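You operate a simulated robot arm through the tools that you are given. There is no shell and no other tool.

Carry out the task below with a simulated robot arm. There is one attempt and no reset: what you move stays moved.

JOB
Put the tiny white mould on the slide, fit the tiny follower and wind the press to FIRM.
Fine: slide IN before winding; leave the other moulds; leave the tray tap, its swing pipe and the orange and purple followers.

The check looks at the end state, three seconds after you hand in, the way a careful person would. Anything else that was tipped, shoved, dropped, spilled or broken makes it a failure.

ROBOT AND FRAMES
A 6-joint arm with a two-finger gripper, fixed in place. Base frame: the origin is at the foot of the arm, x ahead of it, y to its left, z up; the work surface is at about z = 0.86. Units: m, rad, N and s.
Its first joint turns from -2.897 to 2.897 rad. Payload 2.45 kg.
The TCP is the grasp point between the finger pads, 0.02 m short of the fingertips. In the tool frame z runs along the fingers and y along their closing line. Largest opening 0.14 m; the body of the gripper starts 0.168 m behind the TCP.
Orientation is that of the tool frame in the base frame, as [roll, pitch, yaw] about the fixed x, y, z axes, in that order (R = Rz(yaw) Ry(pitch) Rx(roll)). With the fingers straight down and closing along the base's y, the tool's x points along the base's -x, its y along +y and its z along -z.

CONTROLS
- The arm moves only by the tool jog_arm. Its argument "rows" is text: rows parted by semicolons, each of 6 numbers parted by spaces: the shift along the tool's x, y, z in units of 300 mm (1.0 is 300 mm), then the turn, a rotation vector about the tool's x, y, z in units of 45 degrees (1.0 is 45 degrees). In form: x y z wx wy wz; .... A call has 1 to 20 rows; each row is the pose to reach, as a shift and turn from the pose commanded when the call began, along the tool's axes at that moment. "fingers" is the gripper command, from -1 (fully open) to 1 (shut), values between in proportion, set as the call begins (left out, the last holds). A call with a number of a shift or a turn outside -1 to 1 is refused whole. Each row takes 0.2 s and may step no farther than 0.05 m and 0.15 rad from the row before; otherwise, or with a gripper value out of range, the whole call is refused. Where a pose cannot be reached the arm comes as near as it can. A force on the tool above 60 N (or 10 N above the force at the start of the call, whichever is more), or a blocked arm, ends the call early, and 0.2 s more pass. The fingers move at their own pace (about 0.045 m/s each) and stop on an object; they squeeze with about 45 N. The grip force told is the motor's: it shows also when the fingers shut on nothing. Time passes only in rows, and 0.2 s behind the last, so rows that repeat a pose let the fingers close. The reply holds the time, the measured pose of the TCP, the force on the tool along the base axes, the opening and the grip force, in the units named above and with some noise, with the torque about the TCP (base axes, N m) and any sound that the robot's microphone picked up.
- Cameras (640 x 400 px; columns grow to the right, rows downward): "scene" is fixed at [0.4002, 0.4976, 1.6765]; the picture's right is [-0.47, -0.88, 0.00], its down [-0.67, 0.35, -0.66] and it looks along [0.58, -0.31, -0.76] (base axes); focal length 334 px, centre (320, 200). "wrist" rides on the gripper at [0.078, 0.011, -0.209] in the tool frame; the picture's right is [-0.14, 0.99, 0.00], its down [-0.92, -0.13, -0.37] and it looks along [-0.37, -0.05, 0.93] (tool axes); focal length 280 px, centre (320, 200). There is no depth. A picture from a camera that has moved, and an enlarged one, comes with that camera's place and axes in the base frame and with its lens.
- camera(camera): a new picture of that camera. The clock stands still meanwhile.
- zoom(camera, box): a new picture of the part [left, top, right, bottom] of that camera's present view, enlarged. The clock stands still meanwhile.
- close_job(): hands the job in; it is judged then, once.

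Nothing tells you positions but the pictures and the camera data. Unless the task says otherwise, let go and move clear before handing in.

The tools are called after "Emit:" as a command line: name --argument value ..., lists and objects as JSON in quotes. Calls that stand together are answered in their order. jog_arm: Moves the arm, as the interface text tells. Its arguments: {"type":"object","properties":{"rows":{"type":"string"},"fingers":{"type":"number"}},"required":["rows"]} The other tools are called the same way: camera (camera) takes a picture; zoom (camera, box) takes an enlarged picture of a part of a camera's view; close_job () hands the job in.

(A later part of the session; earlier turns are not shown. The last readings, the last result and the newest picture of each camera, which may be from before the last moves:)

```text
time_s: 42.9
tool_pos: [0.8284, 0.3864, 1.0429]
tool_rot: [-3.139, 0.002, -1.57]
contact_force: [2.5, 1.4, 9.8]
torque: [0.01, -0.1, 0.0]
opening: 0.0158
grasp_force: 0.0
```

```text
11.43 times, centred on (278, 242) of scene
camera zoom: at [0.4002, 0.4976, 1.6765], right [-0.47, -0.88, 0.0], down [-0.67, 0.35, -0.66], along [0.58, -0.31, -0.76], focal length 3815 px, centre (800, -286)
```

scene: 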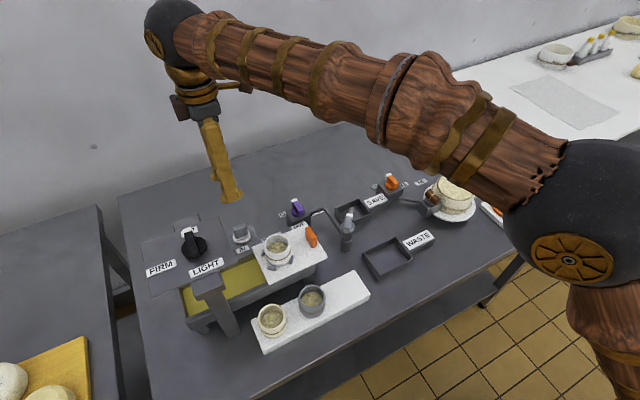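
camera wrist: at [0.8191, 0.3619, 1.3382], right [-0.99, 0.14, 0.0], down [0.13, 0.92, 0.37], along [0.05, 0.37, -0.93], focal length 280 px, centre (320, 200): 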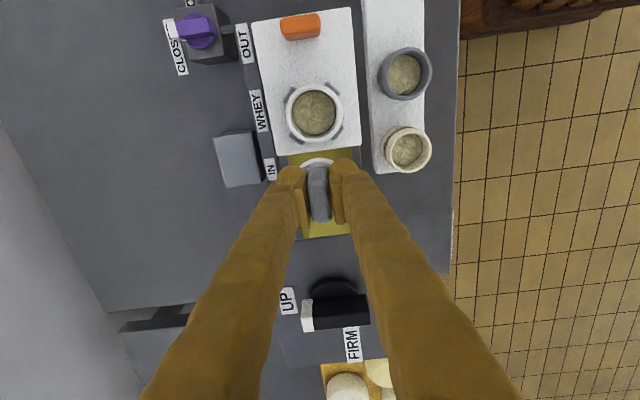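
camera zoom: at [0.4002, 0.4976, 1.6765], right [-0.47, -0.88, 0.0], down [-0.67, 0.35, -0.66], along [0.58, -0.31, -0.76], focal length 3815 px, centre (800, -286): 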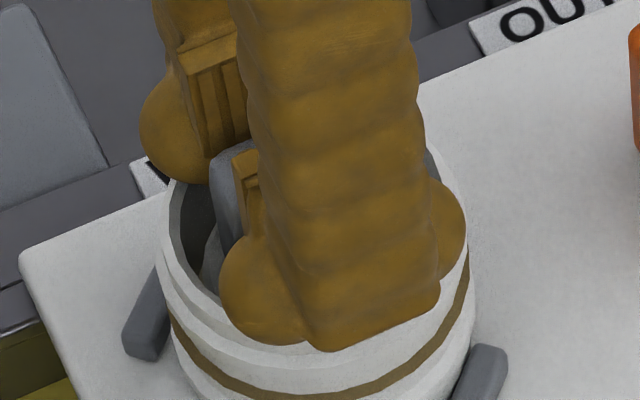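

The fingers are free of the handle (0.0158 m vs 0.0145 m). I'll raise slowly straight up.

Emit:
jog_arm --rows "0 0 -0.01 0 0 0; 0 0 -0.03 0 0 0; 0 0 -0.05 0 0 0; 0 0 -0.05 0 0 0"

Emit:
zoom --camera "scene" --box '[250, 225, 306, 260]'

Emit:
zoom --camera "wrist" --box '[260, 130, 380, 205]'

```text
time_s: 43.9
tool_pos: [0.83, 0.3865, 1.0591]
tool_rot: [-3.138, 0.002, -1.569]
contact_force: [-0.3, -0.1, -0.3]
torque: [0.01, 0.0, -0.02]
opening: 0.0168
grasp_force: 0.1
```

```text
11.43 times, centred on (278, 242) of scene
camera zoom: at [0.4002, 0.4976, 1.6765], right [-0.47, -0.88, 0.0], down [-0.67, 0.35, -0.66], along [0.58, -0.31, -0.76], focal length 3815 px, centre (800, -286)
```

zoom: 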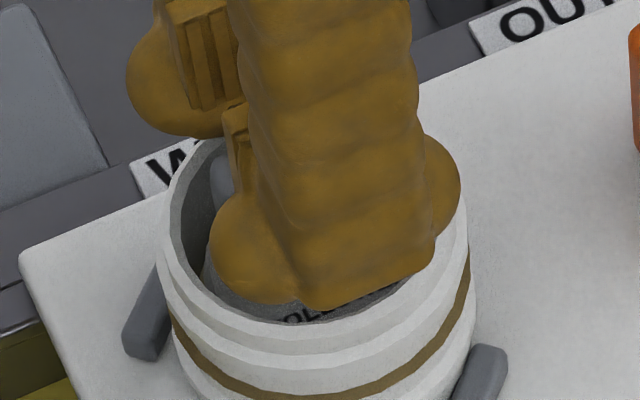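

```text
5.33 times, centred on (320, 168) of wrist
camera zoom: at [0.8192, 0.3087, 1.2672], right [-0.99, 0.14, 0.0], down [0.13, 0.92, 0.37], along [0.05, 0.37, -0.93], focal length 1495 px, centre (320, 373)
```

zoom: 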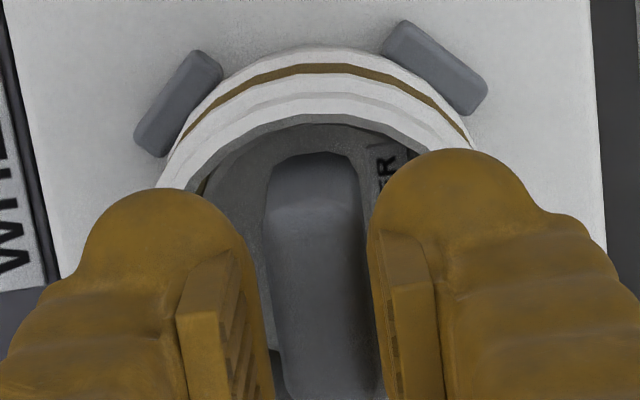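

The follower stayed inside the mould with its label up. I'll rise well clear and verify it from above.

Emit:
jog_arm --rows "0 0 -0.06 0 0 0; 0 0 -0.18 0 0 0; 0 0 -0.3 0 0 0; -0.08 0 -0.38 0 0 0; -0.15 0 -0.38 0 0 0; -0.15 0 -0.38 0 0 0" --fingers 0

Emit:
camera --camera "wrist"

Emit:
zoom --camera "wrist" --box '[240, 60, 400, 160]'

Emit:
zoom --camera "scene" --box '[225, 210, 335, 279]'

```text
time_s: 45.3
tool_pos: [0.8311, 0.4316, 1.1735]
tool_rot: [-3.136, 0.001, -1.569]
contact_force: [-0.7, -0.5, 0.0]
torque: [0.0, 0.0, 0.0]
opening: 0.0704
grasp_force: 0.0
```

```text
taken
camera wrist: at [0.8199, 0.3536, 1.3825], right [-0.99, 0.14, 0.0], down [0.12, 0.92, 0.37], along [0.05, 0.37, -0.93], focal length 280 px, centre (320, 200)
```

wrist: 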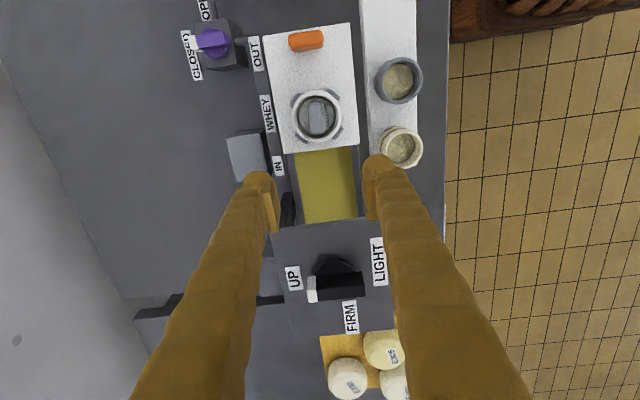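

```text
4.00 times, centred on (320, 110) of wrist
camera zoom: at [0.8199, 0.3536, 1.3825], right [-0.99, 0.14, 0.0], down [0.12, 0.92, 0.37], along [0.05, 0.37, -0.93], focal length 1122 px, centre (320, 560)
```

zoom: 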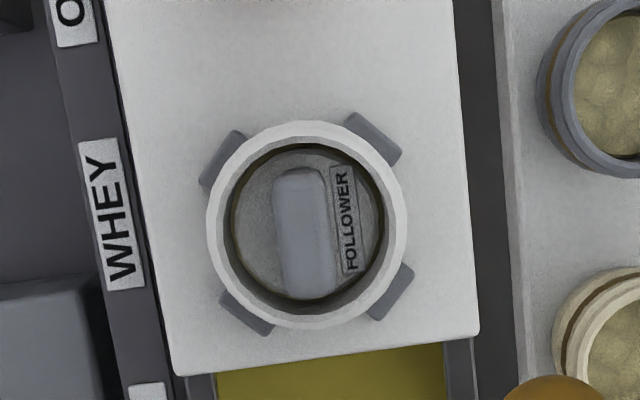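

```text
5.80 times, centred on (280, 244) of scene
camera zoom: at [0.4002, 0.4976, 1.6765], right [-0.47, -0.88, 0.0], down [-0.67, 0.35, -0.66], along [0.58, -0.31, -0.76], focal length 1935 px, centre (552, -58)
```

zoom: 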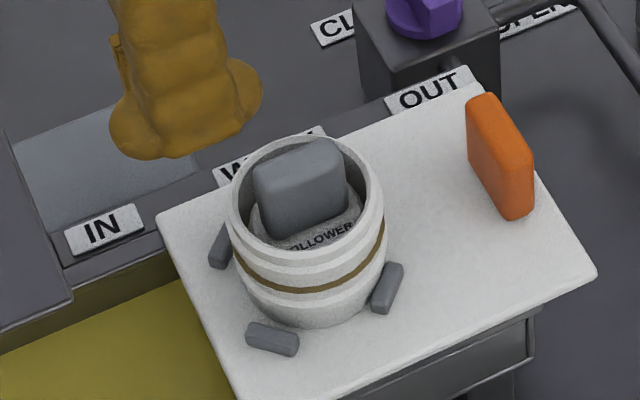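

The follower sits flat inside the white mould. Next is the slide; I'll measure the press plate and the orange handle to plan a clear push.

Emit:
zoom --camera "wrist" --box '[250, 210, 410, 310]'

Emit:
zoom --camera "scene" --box '[130, 200, 290, 300]'

Emit:
zoom --camera "scene" --box '[170, 250, 270, 335]'

```text
4.00 times, centred on (330, 260) of wrist
camera zoom: at [0.8199, 0.3536, 1.3825], right [-0.99, 0.14, 0.0], down [0.12, 0.92, 0.37], along [0.05, 0.37, -0.93], focal length 1122 px, centre (280, -40)
```

zoom: 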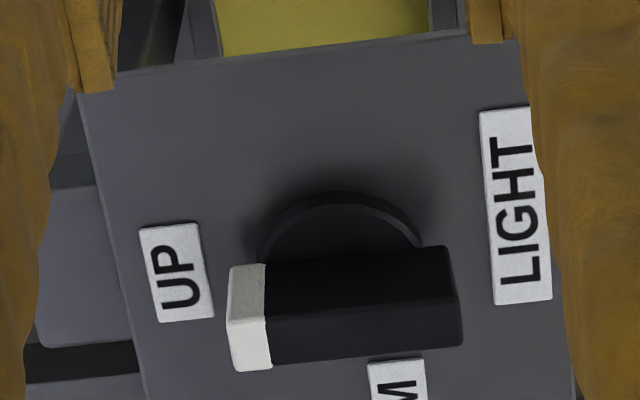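

```text
4.00 times, centred on (210, 250) of scene
camera zoom: at [0.4002, 0.4976, 1.6765], right [-0.47, -0.88, 0.0], down [-0.67, 0.35, -0.66], along [0.58, -0.31, -0.76], focal length 1335 px, centre (760, 0)
```

zoom: 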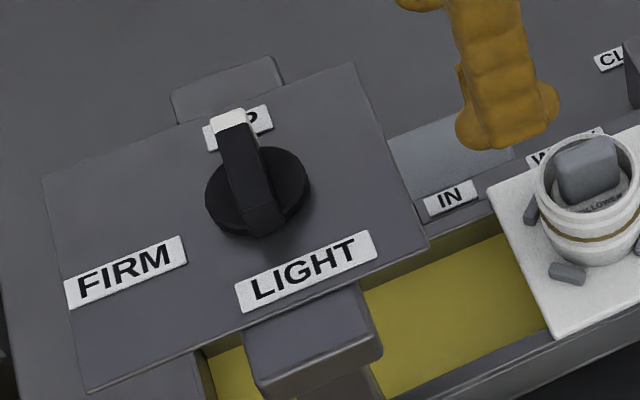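

```text
4.71 times, centred on (220, 292) of scene
camera zoom: at [0.4002, 0.4976, 1.6765], right [-0.47, -0.88, 0.0], down [-0.67, 0.35, -0.66], along [0.58, -0.31, -0.76], focal length 1571 px, centre (791, -235)
```

zoom: 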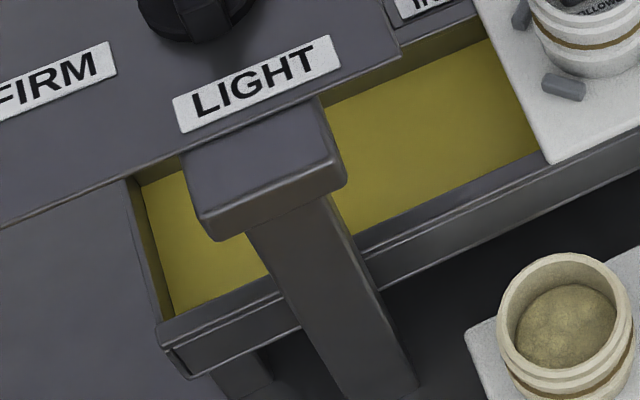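

Press plate: top z≈1.12, near edge y≈0.487, knob axis near (0.828, 0.55); the slide needs to travel about 0.16 m to line its handle up with IN. I'll move above the orange handle, slightly to its −y side.

Emit:
jog_arm --rows "0.1 0 0 0 0 0; 0.22 0.005 0 0 0.004 0; 0.34 0.005 0 0 0.0071 0; 0.472 0.005 0 0 0.0071 0; 0.472 0.005 0.1 0 0.0071 0; 0.472 0.005 0.22 0 0.0071 0; 0.472 0.005 0.3 0 0.0071 0; 0.472 0.005 0.3 0 0.0071 0" --fingers -0.143

Emit:
camera --camera "wrist"

Emit:
zoom --camera "wrist" --box '[240, 130, 400, 230]'

Emit:
zoom --camera "scene" --box '[240, 190, 360, 265]'

```text
time_s: 47.1
tool_pos: [0.8299, 0.2905, 1.0832]
tool_rot: [-3.136, -0.002, -1.569]
contact_force: [-0.5, -1.0, -0.4]
torque: [-0.01, -0.01, 0.02]
opening: 0.08
grasp_force: 0.1
```

```text
taken
camera wrist: at [0.8189, 0.2124, 1.2928], right [-0.99, 0.14, 0.0], down [0.13, 0.92, 0.37], along [0.05, 0.36, -0.93], focal length 280 px, centre (320, 200)
```

wrist: 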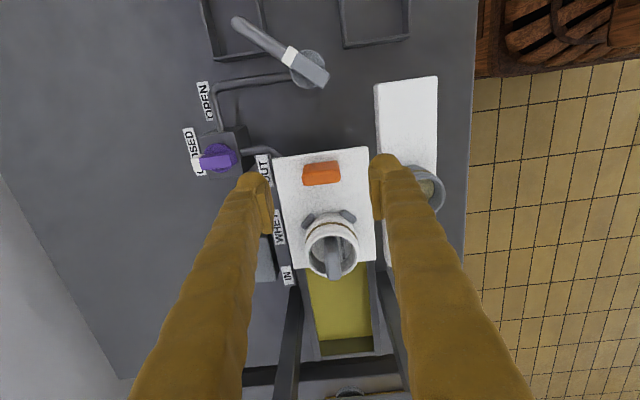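

```text
4.00 times, centred on (320, 180) of wrist
camera zoom: at [0.8189, 0.2124, 1.2928], right [-0.99, 0.14, 0.0], down [0.13, 0.92, 0.37], along [0.05, 0.36, -0.93], focal length 1122 px, centre (320, 280)
```

zoom: 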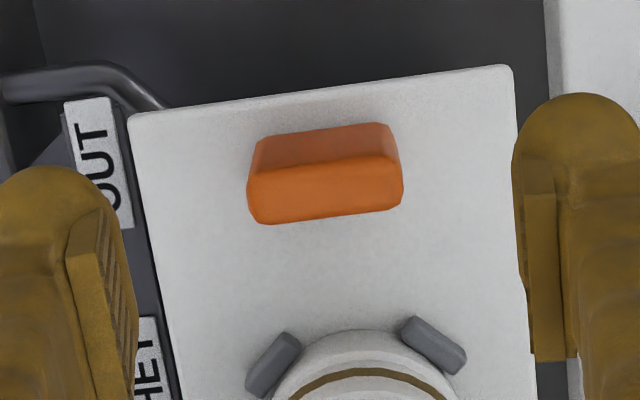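

```text
5.33 times, centred on (300, 228) of scene
camera zoom: at [0.4002, 0.4976, 1.6765], right [-0.47, -0.88, 0.0], down [-0.67, 0.35, -0.66], along [0.58, -0.31, -0.76], focal length 1780 px, centre (427, 53)
```

zoom: 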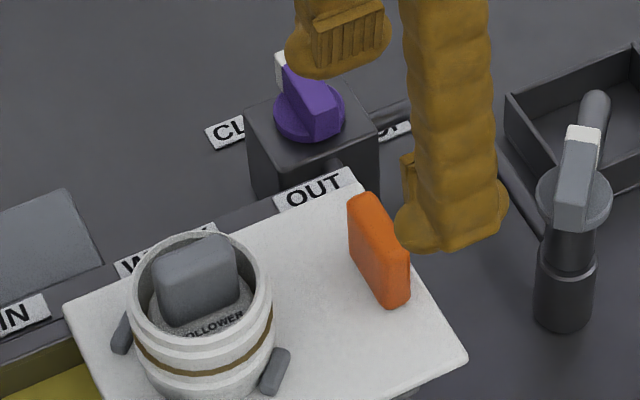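

The orange handle is at about (0.830, 0.305), top z≈1.0 and 41 mm wide in x. I'll lower with the fingers straddling it and close.

Emit:
jog_arm --rows "-0.012 0 0 -0.007 -0.003 0; -0.012 0 0.1 -0.007 -0.003 0; -0.012 0 0.2 -0.007 -0.003 0; -0.012 0 0.26 -0.007 -0.003 0; -0.012 0 0.3 -0.007 -0.003 0; -0.012 0 0.3 -0.007 -0.003 0"

Emit:
zoom --camera "scene" --box '[260, 190, 360, 252]'

Emit:
zoom --camera "wrist" --box '[240, 130, 400, 230]'

```text
time_s: 48.5
tool_pos: [0.8295, 0.2911, 0.9906]
tool_rot: [3.14, 0.0, -1.568]
contact_force: [0.2, 0.2, -0.6]
torque: [0.02, -0.01, 0.0]
opening: 0.08
grasp_force: 0.1
```

```text
6.40 times, centred on (310, 221) of scene
camera zoom: at [0.4002, 0.4976, 1.6765], right [-0.47, -0.88, 0.0], down [-0.67, 0.35, -0.66], along [0.58, -0.31, -0.76], focal length 2136 px, centre (384, 66)
```

zoom: 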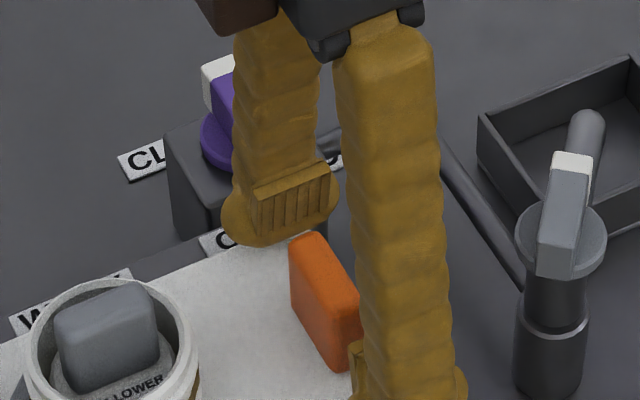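

```text
4.00 times, centred on (320, 180) of wrist
camera zoom: at [0.82, 0.2147, 1.201], right [-0.99, 0.14, 0.0], down [0.13, 0.92, 0.37], along [0.05, 0.36, -0.93], focal length 1122 px, centre (320, 280)
```

zoom: 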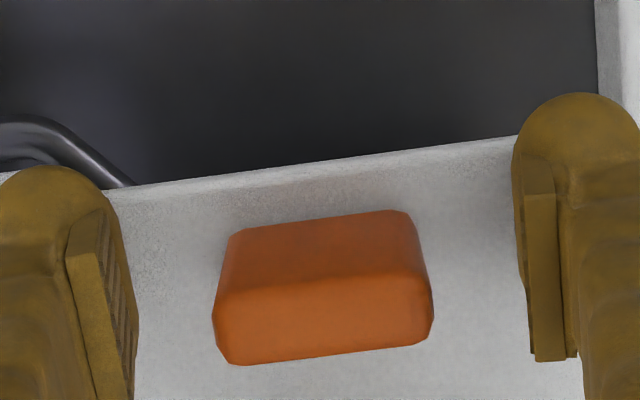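

Emit:
jog_arm --rows "0 0 0 0 0 0; 0 0 0 0 0 0; 0 0 0 0 0 0; 0 0 0 0 0 0; 0 0 0 0 0 0" --fingers 0.7

Emit:
zoom --camera "wrist" --box '[240, 130, 400, 230]'

Emit:
camera --camera "scene"

```text
time_s: 49.7
tool_pos: [0.8293, 0.2916, 0.993]
tool_rot: [3.139, -0.002, -1.569]
contact_force: [9.3, 0.3, -3.2]
torque: [0.05, -0.08, 0.02]
opening: 0.0409
grasp_force: 45.1
```

```text
4.00 times, centred on (320, 180) of wrist
camera zoom: at [0.8202, 0.2147, 1.2012], right [-0.99, 0.14, 0.0], down [0.13, 0.92, 0.37], along [0.05, 0.36, -0.93], focal length 1122 px, centre (320, 280)
```

zoom: 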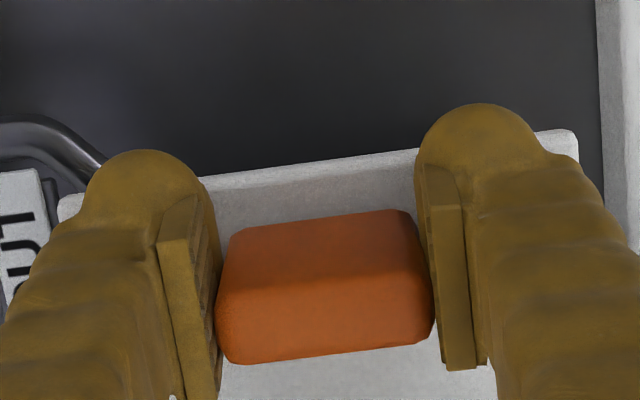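

```text
taken
```

scene: 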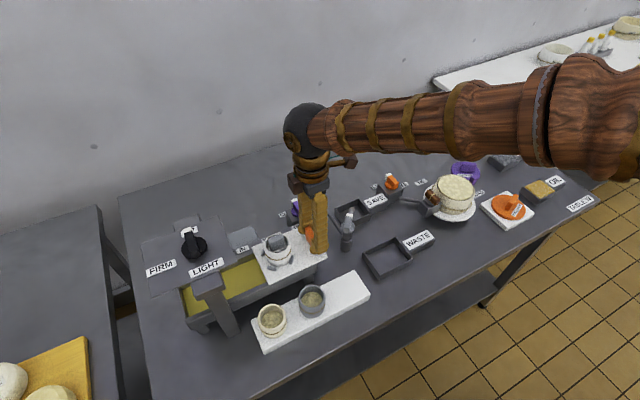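

The handle is gripped. I'll centre the grip and push the slide slowly toward IN, checking force and motion after the first few centimetres.

Emit:
jog_arm --rows "0 -0.003 0 0 0 0; -0.015 -0.003 0 0 0 0; -0.035 -0.003 0 0 0 0; -0.06 -0.003 0 0 0 0; -0.085 -0.003 0 0 0 0; -0.11 -0.003 0 0 0 0; -0.11 -0.003 0 0 0 0"

Emit:
zoom --camera "scene" --box '[170, 180, 350, 292]'

Emit:
zoom --camera "wrist" --box '[220, 130, 420, 255]'

```text
time_s: 51.3
tool_pos: [0.8298, 0.327, 0.9914]
tool_rot: [3.139, -0.001, -1.567]
contact_force: [-18.6, 0.5, -16.5]
torque: [-0.26, -0.19, -0.01]
opening: 0.041
grasp_force: 44.9
```

```text
3.56 times, centred on (260, 236) of scene
camera zoom: at [0.4002, 0.4976, 1.6765], right [-0.47, -0.88, 0.0], down [-0.67, 0.35, -0.66], along [0.58, -0.31, -0.76], focal length 1187 px, centre (533, 72)
```

zoom: 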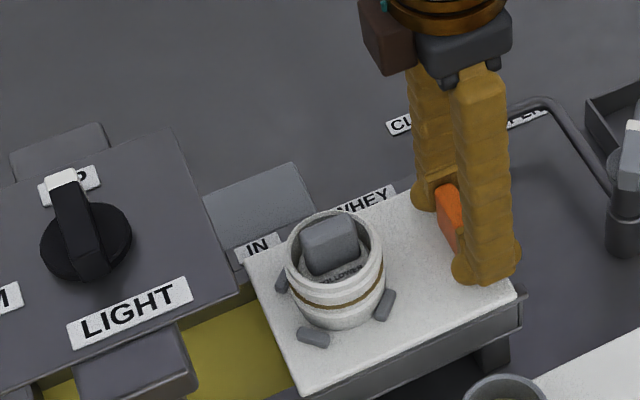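

```text
3.20 times, centred on (320, 192) of wrist
camera zoom: at [0.8208, 0.2494, 1.2013], right [-0.99, 0.14, 0.0], down [0.13, 0.92, 0.37], along [0.05, 0.36, -0.93], focal length 897 px, centre (320, 224)
```

zoom: 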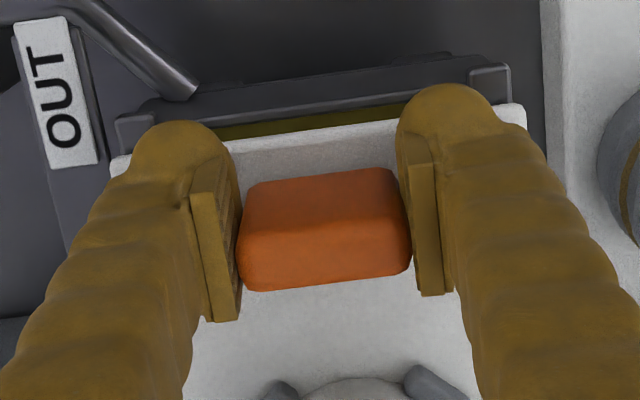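

The slide moves with the handle and the mould stays steady. I'll ease off the side load and continue pushing.

Emit:
jog_arm --rows "0 0.002 0.0015 0 0 0; -0.02 0.002 0.0015 0 0 0; -0.045 0.002 0.0015 0 0 0; -0.07 0.002 0.0015 0 0 0; -0.095 0.002 0.0015 0 0 0; -0.12 0.002 0.0015 0 0 0; -0.145 0.002 0.0015 0 0 0; -0.17 0.002 0.0015 0 0 0; -0.17 0.002 0.0015 0 0 0"

Emit:
zoom --camera "scene" --box '[150, 180, 330, 292]'

Emit:
camera --camera "wrist"

```text
time_s: 53.3
tool_pos: [0.8303, 0.378, 0.992]
tool_rot: [3.141, 0.0, -1.568]
contact_force: [-12.9, -0.2, -4.6]
torque: [-0.1, 0.01, 0.05]
opening: 0.0412
grasp_force: 44.9
```

```text
3.56 times, centred on (240, 236) of scene
camera zoom: at [0.4002, 0.4976, 1.6765], right [-0.47, -0.88, 0.0], down [-0.67, 0.35, -0.66], along [0.58, -0.31, -0.76], focal length 1187 px, centre (604, 72)
```

zoom: 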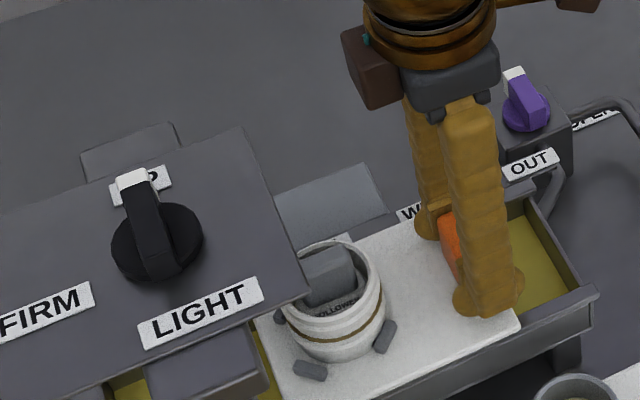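

```text
taken
camera wrist: at [0.8202, 0.3001, 1.2013], right [-0.99, 0.14, 0.0], down [0.13, 0.92, 0.37], along [0.05, 0.36, -0.93], focal length 280 px, centre (320, 200)
```

wrist: 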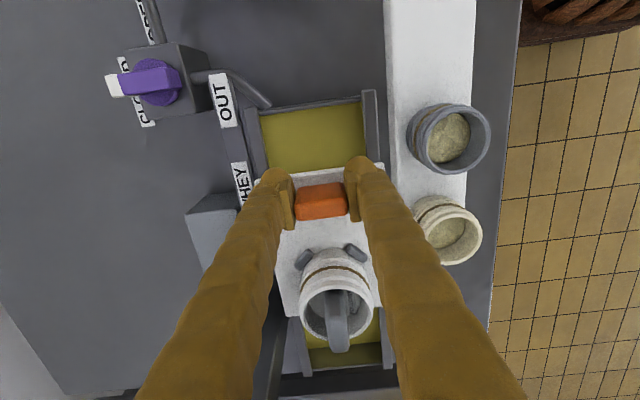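

The slide is more than halfway in and the mould remains steady. Continuing toward IN.

Emit:
jog_arm --rows "0 0.0012 0 0 0 0; -0.02 0.0012 0 0 0 0; -0.045 0.0012 0 0 0 0; -0.07 0.0012 0 0 0 0; -0.095 0.0012 0 0 0 0; -0.12 0.0012 0 0 0 0; -0.145 0.0012 0 0 0 0; -0.18 0.0012 0 0 0 0; -0.18 0.0012 0 0 0 0"

Emit:
zoom --camera "scene" --box '[150, 180, 330, 292]'

Emit:
camera --camera "wrist"

```text
time_s: 55.3
tool_pos: [0.8292, 0.432, 0.9918]
tool_rot: [3.141, 0.0, -1.568]
contact_force: [23.5, -0.3, -7.1]
torque: [-0.07, -0.14, 0.02]
opening: 0.041
grasp_force: 45.2
```

```text
3.56 times, centred on (240, 236) of scene
camera zoom: at [0.4002, 0.4976, 1.6765], right [-0.47, -0.88, 0.0], down [-0.67, 0.35, -0.66], along [0.58, -0.31, -0.76], focal length 1187 px, centre (604, 72)
```

zoom: 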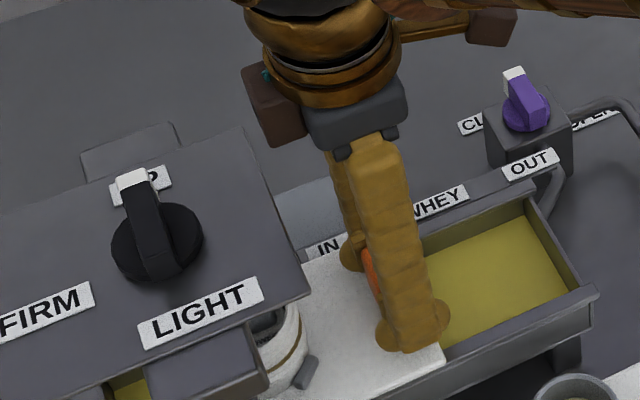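

```text
taken
camera wrist: at [0.8201, 0.3542, 1.2013], right [-0.99, 0.14, 0.0], down [0.13, 0.92, 0.37], along [0.05, 0.36, -0.93], focal length 280 px, centre (320, 200)
```

wrist: 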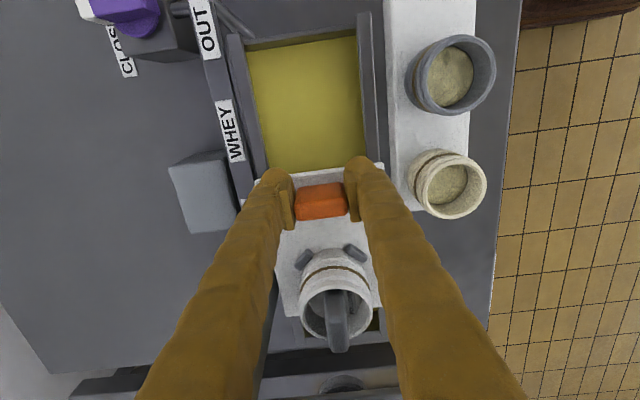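

Emit:
jog_arm --rows "0 -0.0025 0.001 0 0 0; -0.015 -0.0025 0.001 0 0 0; -0.03 -0.0025 0.001 0 0 0; -0.045 -0.0025 0.001 0 0 0; -0.055 -0.0025 0.001 0 0 0; -0.055 -0.0025 0.001 0 0 0"

Emit:
zoom --camera "scene" --box '[170, 200, 290, 275]'

Emit:
camera --camera "wrist"

```text
time_s: 56.7
tool_pos: [0.8305, 0.448, 0.9926]
tool_rot: [3.14, -0.003, -1.569]
contact_force: [6.3, -0.6, 1.9]
torque: [0.03, -0.16, -0.15]
opening: 0.0409
grasp_force: 44.6
```

```text
5.33 times, centred on (230, 238) of scene
camera zoom: at [0.4002, 0.4976, 1.6765], right [-0.47, -0.88, 0.0], down [-0.67, 0.35, -0.66], along [0.58, -0.31, -0.76], focal length 1780 px, centre (800, 0)
```

zoom: 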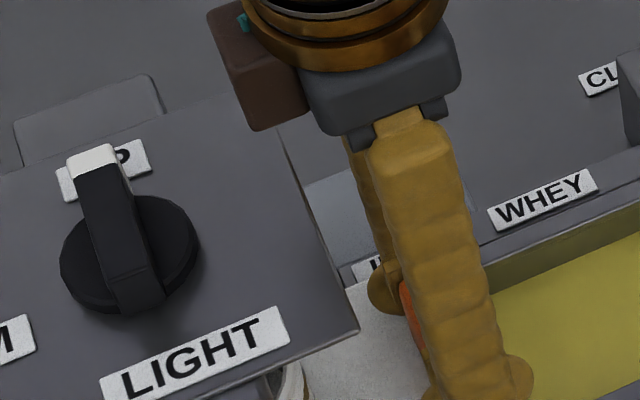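

```text
taken
camera wrist: at [0.8204, 0.3708, 1.2014], right [-0.99, 0.14, 0.0], down [0.13, 0.92, 0.37], along [0.05, 0.36, -0.93], focal length 280 px, centre (320, 200)
```

wrist: 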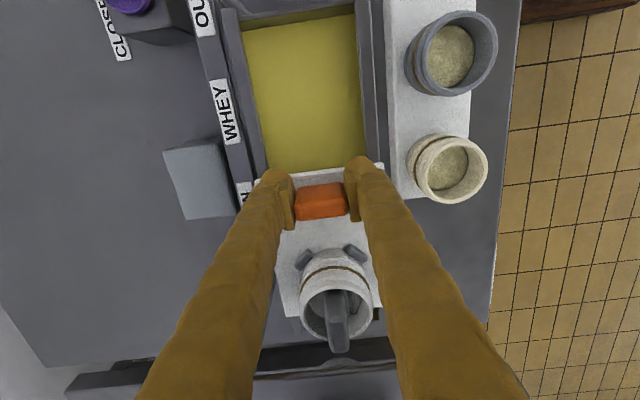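

Emit:
jog_arm --rows "-0.005 0 0 0 0 0; -0.01 0 0 0 0 0; -0.015 0 0 0 0 0; -0.015 0 0 0 0 0"

```text
time_s: 57.7
tool_pos: [0.8302, 0.4521, 0.993]
tool_rot: [3.139, -0.001, -1.571]
contact_force: [-6.3, -13.4, 12.8]
torque: [-0.13, 0.07, 0.02]
opening: 0.0411
grasp_force: 45.4
```

Emit:
jog_arm --rows "-0.003 0 -0.001 0 0 0; -0.006 0 -0.001 0 0 0; -0.006 0 -0.001 0 0 0"

Emit:
zoom --camera "wrist" --box '[200, 130, 400, 255]'

```text
time_s: 58.5
tool_pos: [0.8295, 0.4536, 0.9913]
tool_rot: [3.138, -0.001, -1.57]
contact_force: [-6.2, -42.3, 19.6]
torque: [-0.03, -0.01, 0.07]
opening: 0.0411
grasp_force: 45.1
```

```text
3.20 times, centred on (300, 192) of wrist
camera zoom: at [0.8203, 0.3759, 1.2011], right [-0.99, 0.14, 0.0], down [0.13, 0.92, 0.37], along [0.05, 0.36, -0.93], focal length 897 px, centre (384, 224)
```

zoom: 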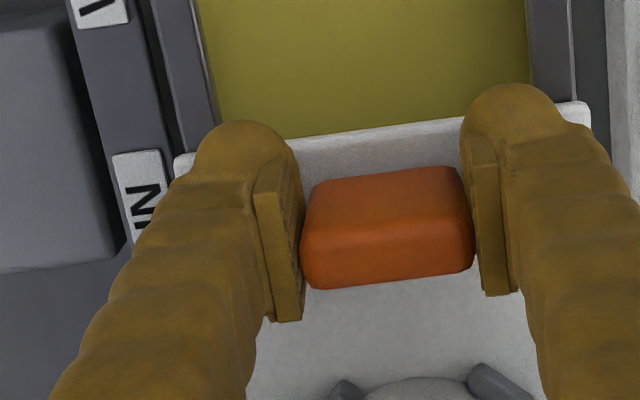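

The slide has met its end stop (42 N at 0.160 m travel) and its handle is level with the IN label. I'll relax the push and release the handle.

Emit:
jog_arm --rows "0.004 0 0 0 0 0; 0.004 0 0 0 0 0"

Emit:
jog_arm --rows "0 0 0 0 0 0; 0 0 0 0 0 0; 0 0 0 0 0 0; 0 0 0 0 0 0" --fingers 0

Emit:
jog_arm --rows "0 0 -0.05 0 0 0; 0 0 -0.15 0 0 0; 0.04 0 -0.28 0 0 0; 0.1 0 -0.42 0 0 0; 0.16 0 -0.56 0 0 0; 0.22 0 -0.7 0 0 0; 0.22 0 -0.85 0 0 0; 0.22 0 -0.85 0 0 0"

Emit:
camera --camera "wrist"

Emit:
zoom --camera "scene" --box '[120, 180, 320, 305]'

```text
time_s: 59.1
tool_pos: [0.8302, 0.4536, 0.9921]
tool_rot: [3.14, -0.002, -1.57]
contact_force: [-4.6, -23.1, 7.9]
torque: [0.2, -0.13, 0.09]
opening: 0.0409
grasp_force: 45.3
```

```text
time_s: 60.1
tool_pos: [0.8308, 0.4527, 0.9924]
tool_rot: [3.139, 0.001, -1.569]
contact_force: [0.6, 0.1, 0.4]
torque: [0.01, -0.02, -0.05]
opening: 0.07
grasp_force: 0.2
```

```text
time_s: 61.9
tool_pos: [0.8282, 0.3866, 1.2478]
tool_rot: [3.14, -0.002, -1.571]
contact_force: [-0.2, 0.7, -0.4]
torque: [-0.02, 0.0, -0.01]
opening: 0.0698
grasp_force: 0.0
```

```text
taken
camera wrist: at [0.8193, 0.3088, 1.4574], right [-0.99, 0.14, 0.0], down [0.13, 0.92, 0.37], along [0.05, 0.36, -0.93], focal length 280 px, centre (320, 200)
```

wrist: 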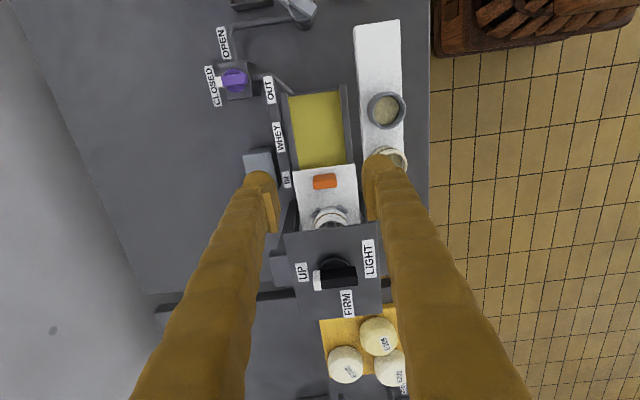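

```text
3.20 times, centred on (220, 242) of scene
camera zoom: at [0.4002, 0.4976, 1.6765], right [-0.47, -0.88, 0.0], down [-0.67, 0.35, -0.66], along [0.58, -0.31, -0.76], focal length 1068 px, centre (640, 64)
```

zoom: 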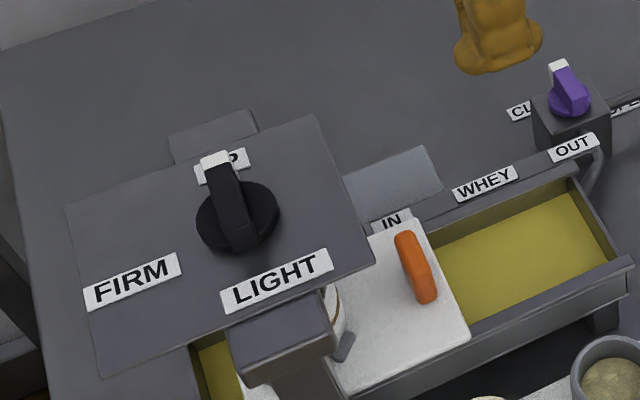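

The slide is IN and the mould is under the press. Now I'll measure the knob and its labels.

Emit:
zoom --camera "wrist" --box '[268, 220, 396, 300]'

Emit:
zoom --camera "wrist" --box '[268, 250, 396, 330]'

Emit:
zoom --camera "scene" --box '[160, 210, 240, 260]'

```text
5.00 times, centred on (332, 260) of wrist
camera zoom: at [0.8193, 0.3088, 1.4574], right [-0.99, 0.14, 0.0], down [0.13, 0.92, 0.37], along [0.05, 0.36, -0.93], focal length 1402 px, centre (260, -100)
```

zoom: 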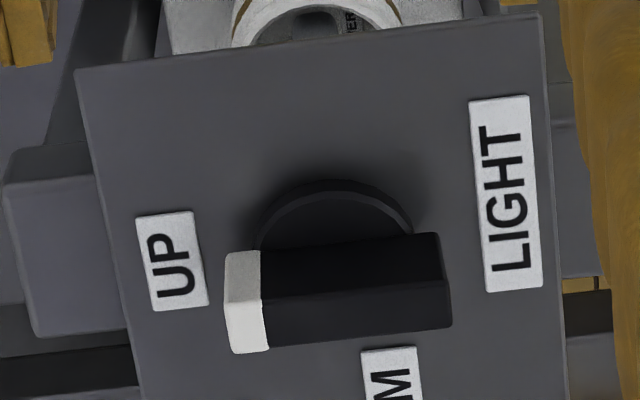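

```text
5.00 times, centred on (332, 290) of wrist
camera zoom: at [0.8193, 0.3088, 1.4574], right [-0.99, 0.14, 0.0], down [0.13, 0.92, 0.37], along [0.05, 0.36, -0.93], focal length 1402 px, centre (260, -250)
```

zoom: 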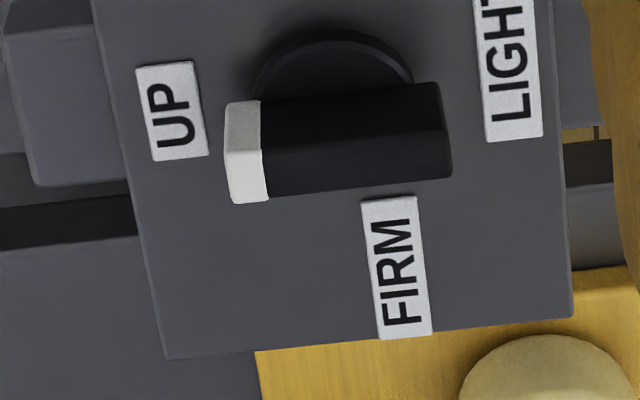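

```text
8.00 times, centred on (200, 235) of scene
camera zoom: at [0.4002, 0.4976, 1.6765], right [-0.47, -0.88, 0.0], down [-0.67, 0.35, -0.66], along [0.58, -0.31, -0.76], focal length 2671 px, centre (1280, -80)
```

zoom: 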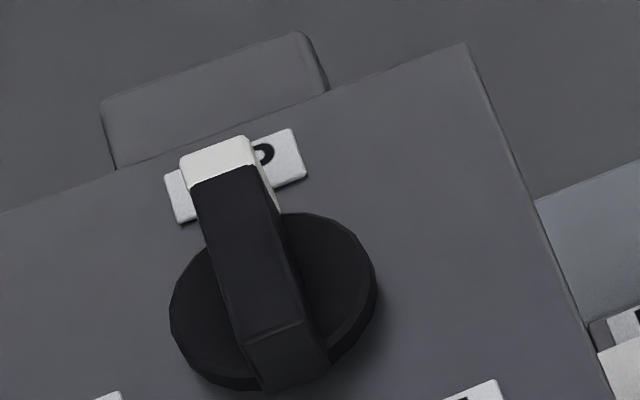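

The knob bar lies along x with its white tip at UP (+x), axis near (0.827, 0.548), bar top z≈1.151. LIGHT is at −x and FIRM at +y, so winding UP→LIGHT→FIRM is clockwise from above, about 270°. I'll move above the knob and turn the gripper so there is clockwise room.

Emit:
jog_arm --rows "-0.08 0.002 -0.1 0 0 0; -0.2 0.005 -0.15 0 0 0; -0.32 0.008 -0.15 0 0 0; -0.44 0.011 -0.15 0 0 0; -0.537 0.011 -0.15 0 0 0; -0.537 0.011 -0.15 0 0 0"

Emit:
jog_arm --rows "0 0 0 0 0 -0.167; 0 0 0 0 0 -0.333; 0 0 0 0 0 -0.5; 0 0 0 0 0 -0.667; 0 0 0 0 0 -0.833; 0 0 0 0 0 -1.0; 0 0 0 0 0 -1.0"

Emit:
jog_arm --rows "0 0 0 0 0 -0.167; 0 0 0 0 0 -0.333; 0 0 0 0 0 -0.5; 0 0 0 0 0 -0.667; 0 0 0 0 0 -0.833; 0 0 0 0 0 -1.0; 0 0 0 0 0 -1.0"

Emit:
camera --camera "wrist"

Emit:
camera --camera "scene"

```text
time_s: 63.3
tool_pos: [0.8274, 0.548, 1.2919]
tool_rot: [3.14, 0.002, -1.571]
contact_force: [0.1, 0.2, 0.1]
torque: [0.0, 0.02, -0.02]
opening: 0.0698
grasp_force: 0.1
```

```text
time_s: 64.9
tool_pos: [0.826, 0.548, 1.2923]
tool_rot: [3.14, 0.001, -0.785]
contact_force: [-0.6, 0.5, -0.3]
torque: [0.03, 0.01, 0.0]
opening: 0.0701
grasp_force: 0.0
```

```text
time_s: 66.5
tool_pos: [0.8283, 0.549, 1.2924]
tool_rot: [3.141, 0.002, 0.001]
contact_force: [0.9, -0.2, 1.0]
torque: [-0.02, 0.02, 0.0]
opening: 0.07
grasp_force: 0.1
```

```text
taken
camera wrist: at [0.9064, 0.5387, 1.5008], right [-0.14, -0.99, 0.0], down [-0.92, 0.13, 0.37], along [-0.37, 0.05, -0.93], focal length 280 px, centre (320, 200)
```

wrist: 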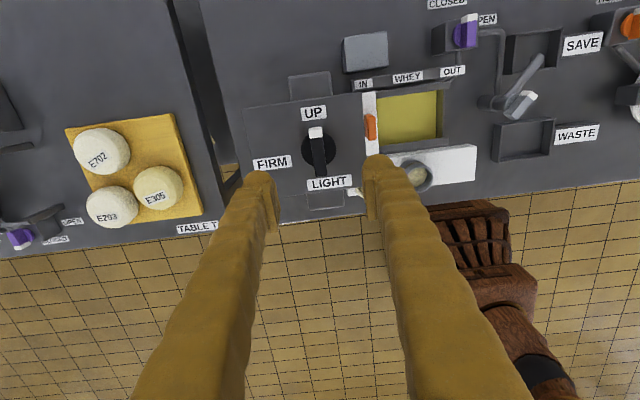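

```text
taken
```

scene: 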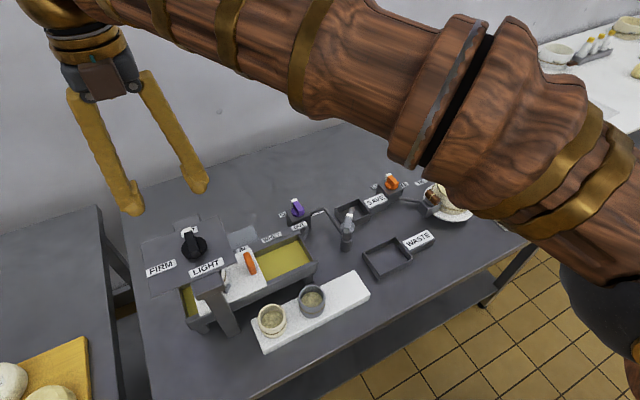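

At yaw 0 the view confirms UP at 12 o'clock, LIGHT at 6 and FIRM at 9 as seen from above. I'll zoom to refine the knob's axis.

Emit:
zoom --camera "wrist" --box '[240, 95, 400, 195]'

```text
4.00 times, centred on (320, 145) of wrist
camera zoom: at [0.9064, 0.5387, 1.5008], right [-0.14, -0.99, 0.0], down [-0.92, 0.13, 0.37], along [-0.37, 0.05, -0.93], focal length 1122 px, centre (320, 420)
```

zoom: 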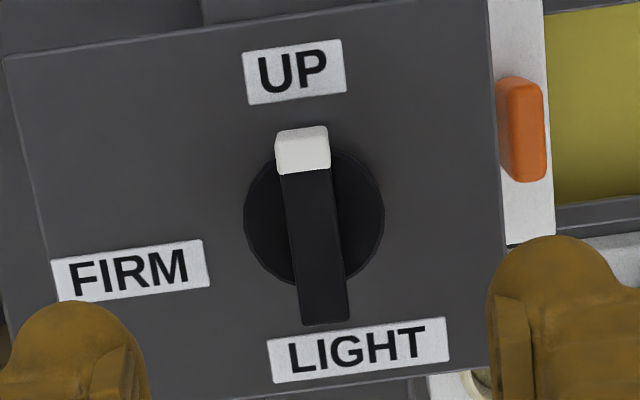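

The knob axis refines to about (0.830, 0.550). I'll narrow the fingers and come down around the bar, stopping a little above for a check.

Emit:
jog_arm --rows "0.0053 0 0.1 0 0 0; 0.0053 0 0.2 0 0 0; 0.0053 0 0.3 0 0 0; 0.0053 0 0.39 0 0 0; 0.0053 0 0.39 0 0 0" --fingers 0.4286

Emit:
zoom --camera "wrist" --box '[240, 120, 400, 220]'

Emit:
zoom --camera "scene" --box '[150, 190, 250, 252]'

```text
time_s: 67.7
tool_pos: [0.8271, 0.5471, 1.1753]
tool_rot: [3.141, 0.002, 0.003]
contact_force: [-1.1, -0.4, 0.4]
torque: [-0.02, 0.02, 0.02]
opening: 0.04
grasp_force: 0.1
```

```text
4.00 times, centred on (320, 170) of wrist
camera zoom: at [0.9077, 0.5372, 1.3838], right [-0.14, -0.99, 0.0], down [-0.92, 0.13, 0.37], along [-0.37, 0.05, -0.93], focal length 1122 px, centre (320, 320)
```

zoom: 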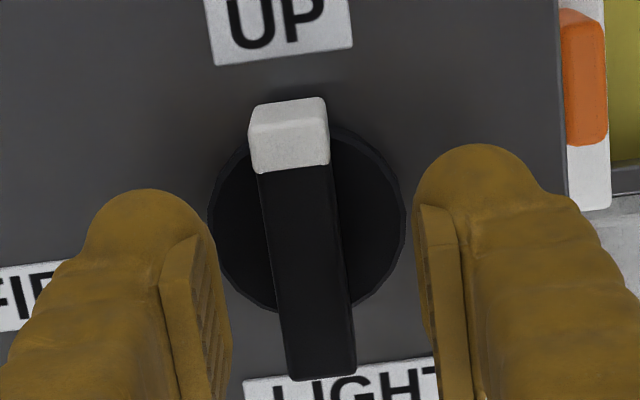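

```text
6.40 times, centred on (200, 221) of scene
camera zoom: at [0.4002, 0.4976, 1.6765], right [-0.47, -0.88, 0.0], down [-0.67, 0.35, -0.66], along [0.58, -0.31, -0.76], focal length 2136 px, centre (1088, 66)
```

zoom: 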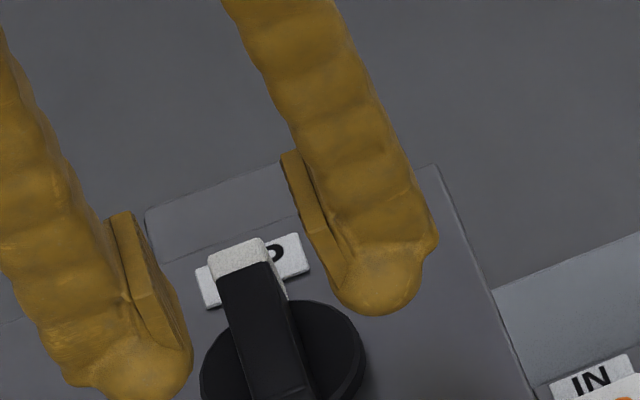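

Emit:
jog_arm --rows "0.0043 -0.011 0 0 0 0; 0.0043 -0.011 0.03 0 0 0; 0.0043 -0.011 0.06 0 0 0; 0.0043 -0.011 0.08 0 0 0; 0.0043 -0.011 0.08 0 0 0"

Emit:
zoom --camera "wrist" --box '[240, 120, 400, 220]'

Emit:
zoom --camera "scene" --box '[150, 190, 250, 252]'

```text
time_s: 68.9
tool_pos: [0.8304, 0.5513, 1.1511]
tool_rot: [-3.141, 0.001, 0.002]
contact_force: [-0.7, -1.1, 0.5]
torque: [-0.03, 0.0, -0.03]
opening: 0.0399
grasp_force: 0.0
```

```text
4.00 times, centred on (320, 170) of wrist
camera zoom: at [0.9083, 0.5407, 1.36], right [-0.14, -0.99, 0.0], down [-0.92, 0.13, 0.37], along [-0.37, 0.05, -0.93], focal length 1122 px, centre (320, 320)
```

zoom: 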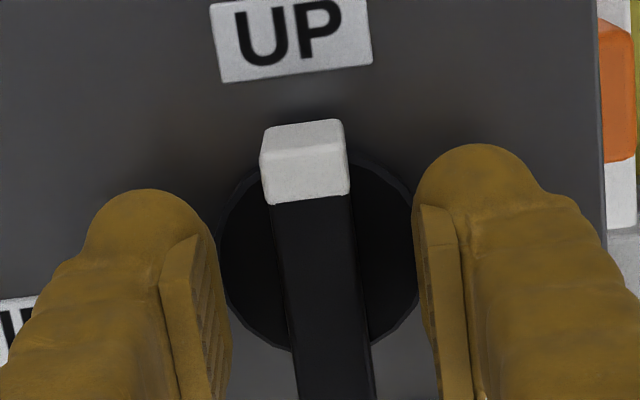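

```text
6.40 times, centred on (200, 221) of scene
camera zoom: at [0.4002, 0.4976, 1.6765], right [-0.47, -0.88, 0.0], down [-0.67, 0.35, -0.66], along [0.58, -0.31, -0.76], focal length 2136 px, centre (1088, 66)
```

zoom: 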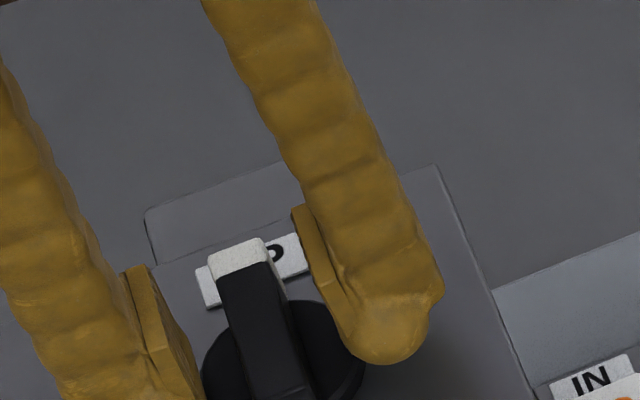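

The bar is centred between the fingers. I'll close on it and start with a small clockwise turn to confirm direction.

Emit:
jog_arm --rows "0.003 0 0 0 0 0; 0.003 0 0 0 0 0; 0.003 0 0 0 0 0; 0.003 0 0 0 0 0; 0.003 0 0 0 0 0" --fingers 1

Emit:
jog_arm --rows "0 0 0 0 0 0.1; 0 0 0 0 0 0.2; 0 0 0 0 0 0.3; 0 0 0 0 0 0.4; 0 0 0 0 0 0.4"

Emit:
camera --camera "wrist"

Emit:
zoom --camera "scene" --box '[140, 200, 260, 275]'

```text
time_s: 70.1
tool_pos: [0.8312, 0.5504, 1.1504]
tool_rot: [3.139, 0.0, 0.0]
contact_force: [-4.5, -15.5, -4.1]
torque: [-0.14, 0.03, 0.03]
opening: 0.015
grasp_force: 41.3
```

```text
time_s: 71.3
tool_pos: [0.83, 0.5489, 1.1512]
tool_rot: [3.14, 0.001, -0.314]
contact_force: [-27.4, -46.4, -3.1]
torque: [-0.42, 0.37, 0.01]
opening: 0.0152
grasp_force: 41.1
```

```text
taken
camera wrist: at [0.9025, 0.5168, 1.3597], right [-0.44, -0.9, 0.0], down [-0.84, 0.41, 0.37], along [-0.33, 0.16, -0.93], focal length 280 px, centre (320, 200)
```

wrist: 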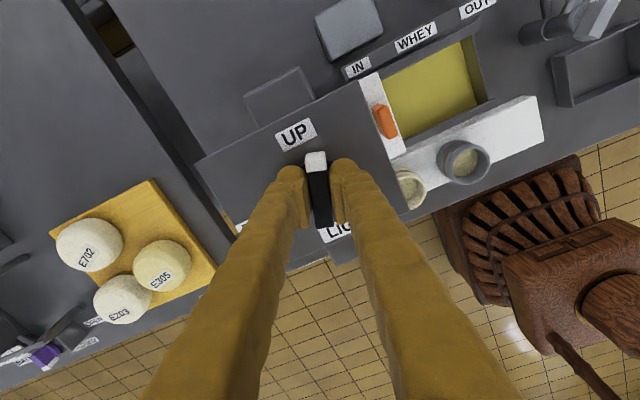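

```text
5.33 times, centred on (200, 238) of scene
camera zoom: at [0.4002, 0.4976, 1.6765], right [-0.47, -0.88, 0.0], down [-0.67, 0.35, -0.66], along [0.58, -0.31, -0.76], focal length 1780 px, centre (960, 0)
```

zoom: 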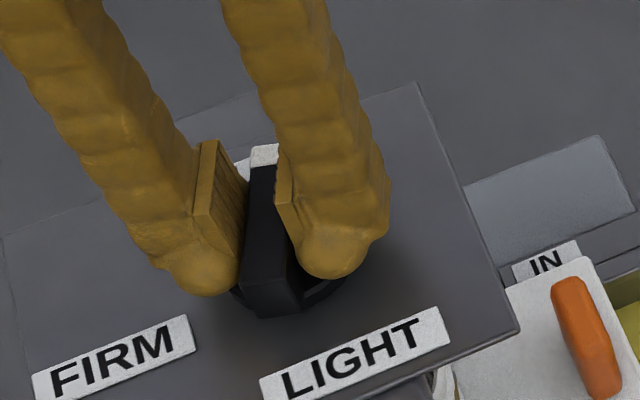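

The knob turns freely clockwise; the side force tells me the axis is ~1–2 mm toward −x/−y of my TCP. I'll correct and continue winding.

Emit:
jog_arm --rows "-0.0016 0.0058 0 0 0 0; -0.0016 0.0058 0 0 0 0.1; -0.0016 0.0058 0 0 0 0.2; -0.0016 0.0058 0 0 0 0.3; -0.0016 0.0058 0 0 0 0.4; -0.0016 0.0058 0 0 0 0.4"

```text
time_s: 72.7
tool_pos: [0.8297, 0.5496, 1.1511]
tool_rot: [3.14, 0.001, -0.63]
contact_force: [10.9, -10.4, -13.1]
torque: [-0.11, -0.08, -0.02]
opening: 0.0152
grasp_force: 41.3
```

Emit:
jog_arm --rows "0.0015 0 0.001 0 0 0.1; 0.0015 0 0.001 0 0 0.2; 0.0015 0 0.001 0 0 0.3; 0.0015 0 0.001 0 0 0.4; 0.0015 0 0.001 0 0 0.5; 0.0015 0 0.001 0 0 0.6; 0.0015 0 0.001 0 0 0.6"

Emit:
zoom --camera "scene" --box '[140, 200, 260, 275]'

```text
time_s: 74.3
tool_pos: [0.8299, 0.5496, 1.1499]
tool_rot: [3.139, 0.0, -1.101]
contact_force: [-1.4, 13.9, 1.9]
torque: [0.2, 0.03, 0.0]
opening: 0.0149
grasp_force: 41.3
```

```text
5.33 times, centred on (200, 238) of scene
camera zoom: at [0.4002, 0.4976, 1.6765], right [-0.47, -0.88, 0.0], down [-0.67, 0.35, -0.66], along [0.58, -0.31, -0.76], focal length 1780 px, centre (960, 0)
```

zoom: 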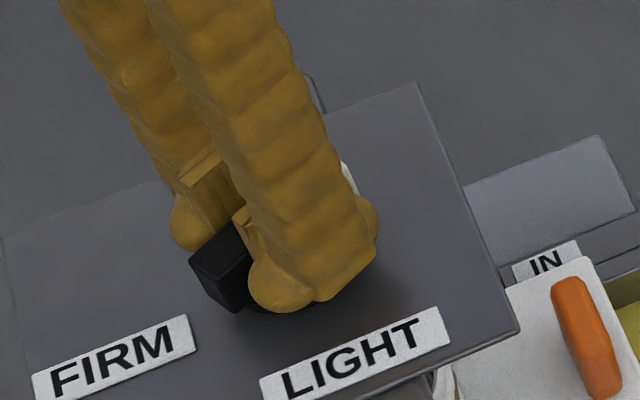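

Winding goes smoothly, with the white tip now pointing mostly toward −y. Continuing clockwise.

Emit:
jog_arm --rows "0 0 0 0 0 0.13; 0 0 0 0 0 0.26; 0 0 0 0 0 0.39; 0 0 0 0 0 0.52; 0 0 0 0 0 0.65; 0 0 0 0 0 0.78; 0 0 0 0 0 0.78"

Emit:
jog_arm --rows "0 0 0 0 0 0.13; 0 0 0 0 0 0.26; 0 0 0 0 0 0.39; 0 0 0 0 0 0.52; 0 0 0 0 0 0.65; 0 0 0 0 0 0.65"

Emit:
zoom --camera "scene" --box '[140, 200, 260, 275]'

Emit:
camera --camera "wrist"

```text
time_s: 75.9
tool_pos: [0.829, 0.5501, 1.1506]
tool_rot: [-3.141, 0.0, -1.712]
contact_force: [0.5, 18.3, 6.5]
torque: [0.17, -0.05, 0.01]
opening: 0.0148
grasp_force: 41.3
```

```text
time_s: 77.3
tool_pos: [0.8311, 0.5504, 1.1507]
tool_rot: [3.141, -0.002, -2.222]
contact_force: [-3.8, 15.6, 6.4]
torque: [0.2, -0.05, 0.02]
opening: 0.0148
grasp_force: 41.2
```

```text
5.33 times, centred on (200, 238) of scene
camera zoom: at [0.4002, 0.4976, 1.6765], right [-0.47, -0.88, 0.0], down [-0.67, 0.35, -0.66], along [0.58, -0.31, -0.76], focal length 1780 px, centre (960, 0)
```

zoom: 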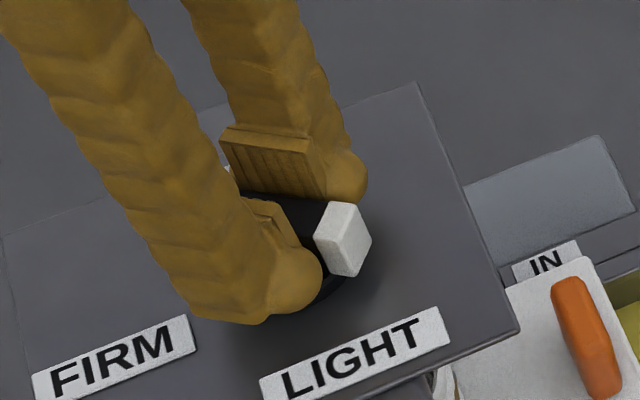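

```text
taken
camera wrist: at [0.7748, 0.495, 1.3599], right [-0.7, 0.71, 0.0], down [0.66, 0.65, 0.37], along [0.26, 0.26, -0.93], focal length 280 px, centre (320, 200)
```

wrist: 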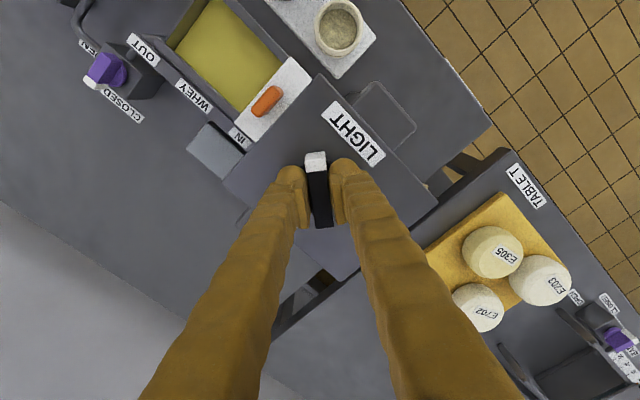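

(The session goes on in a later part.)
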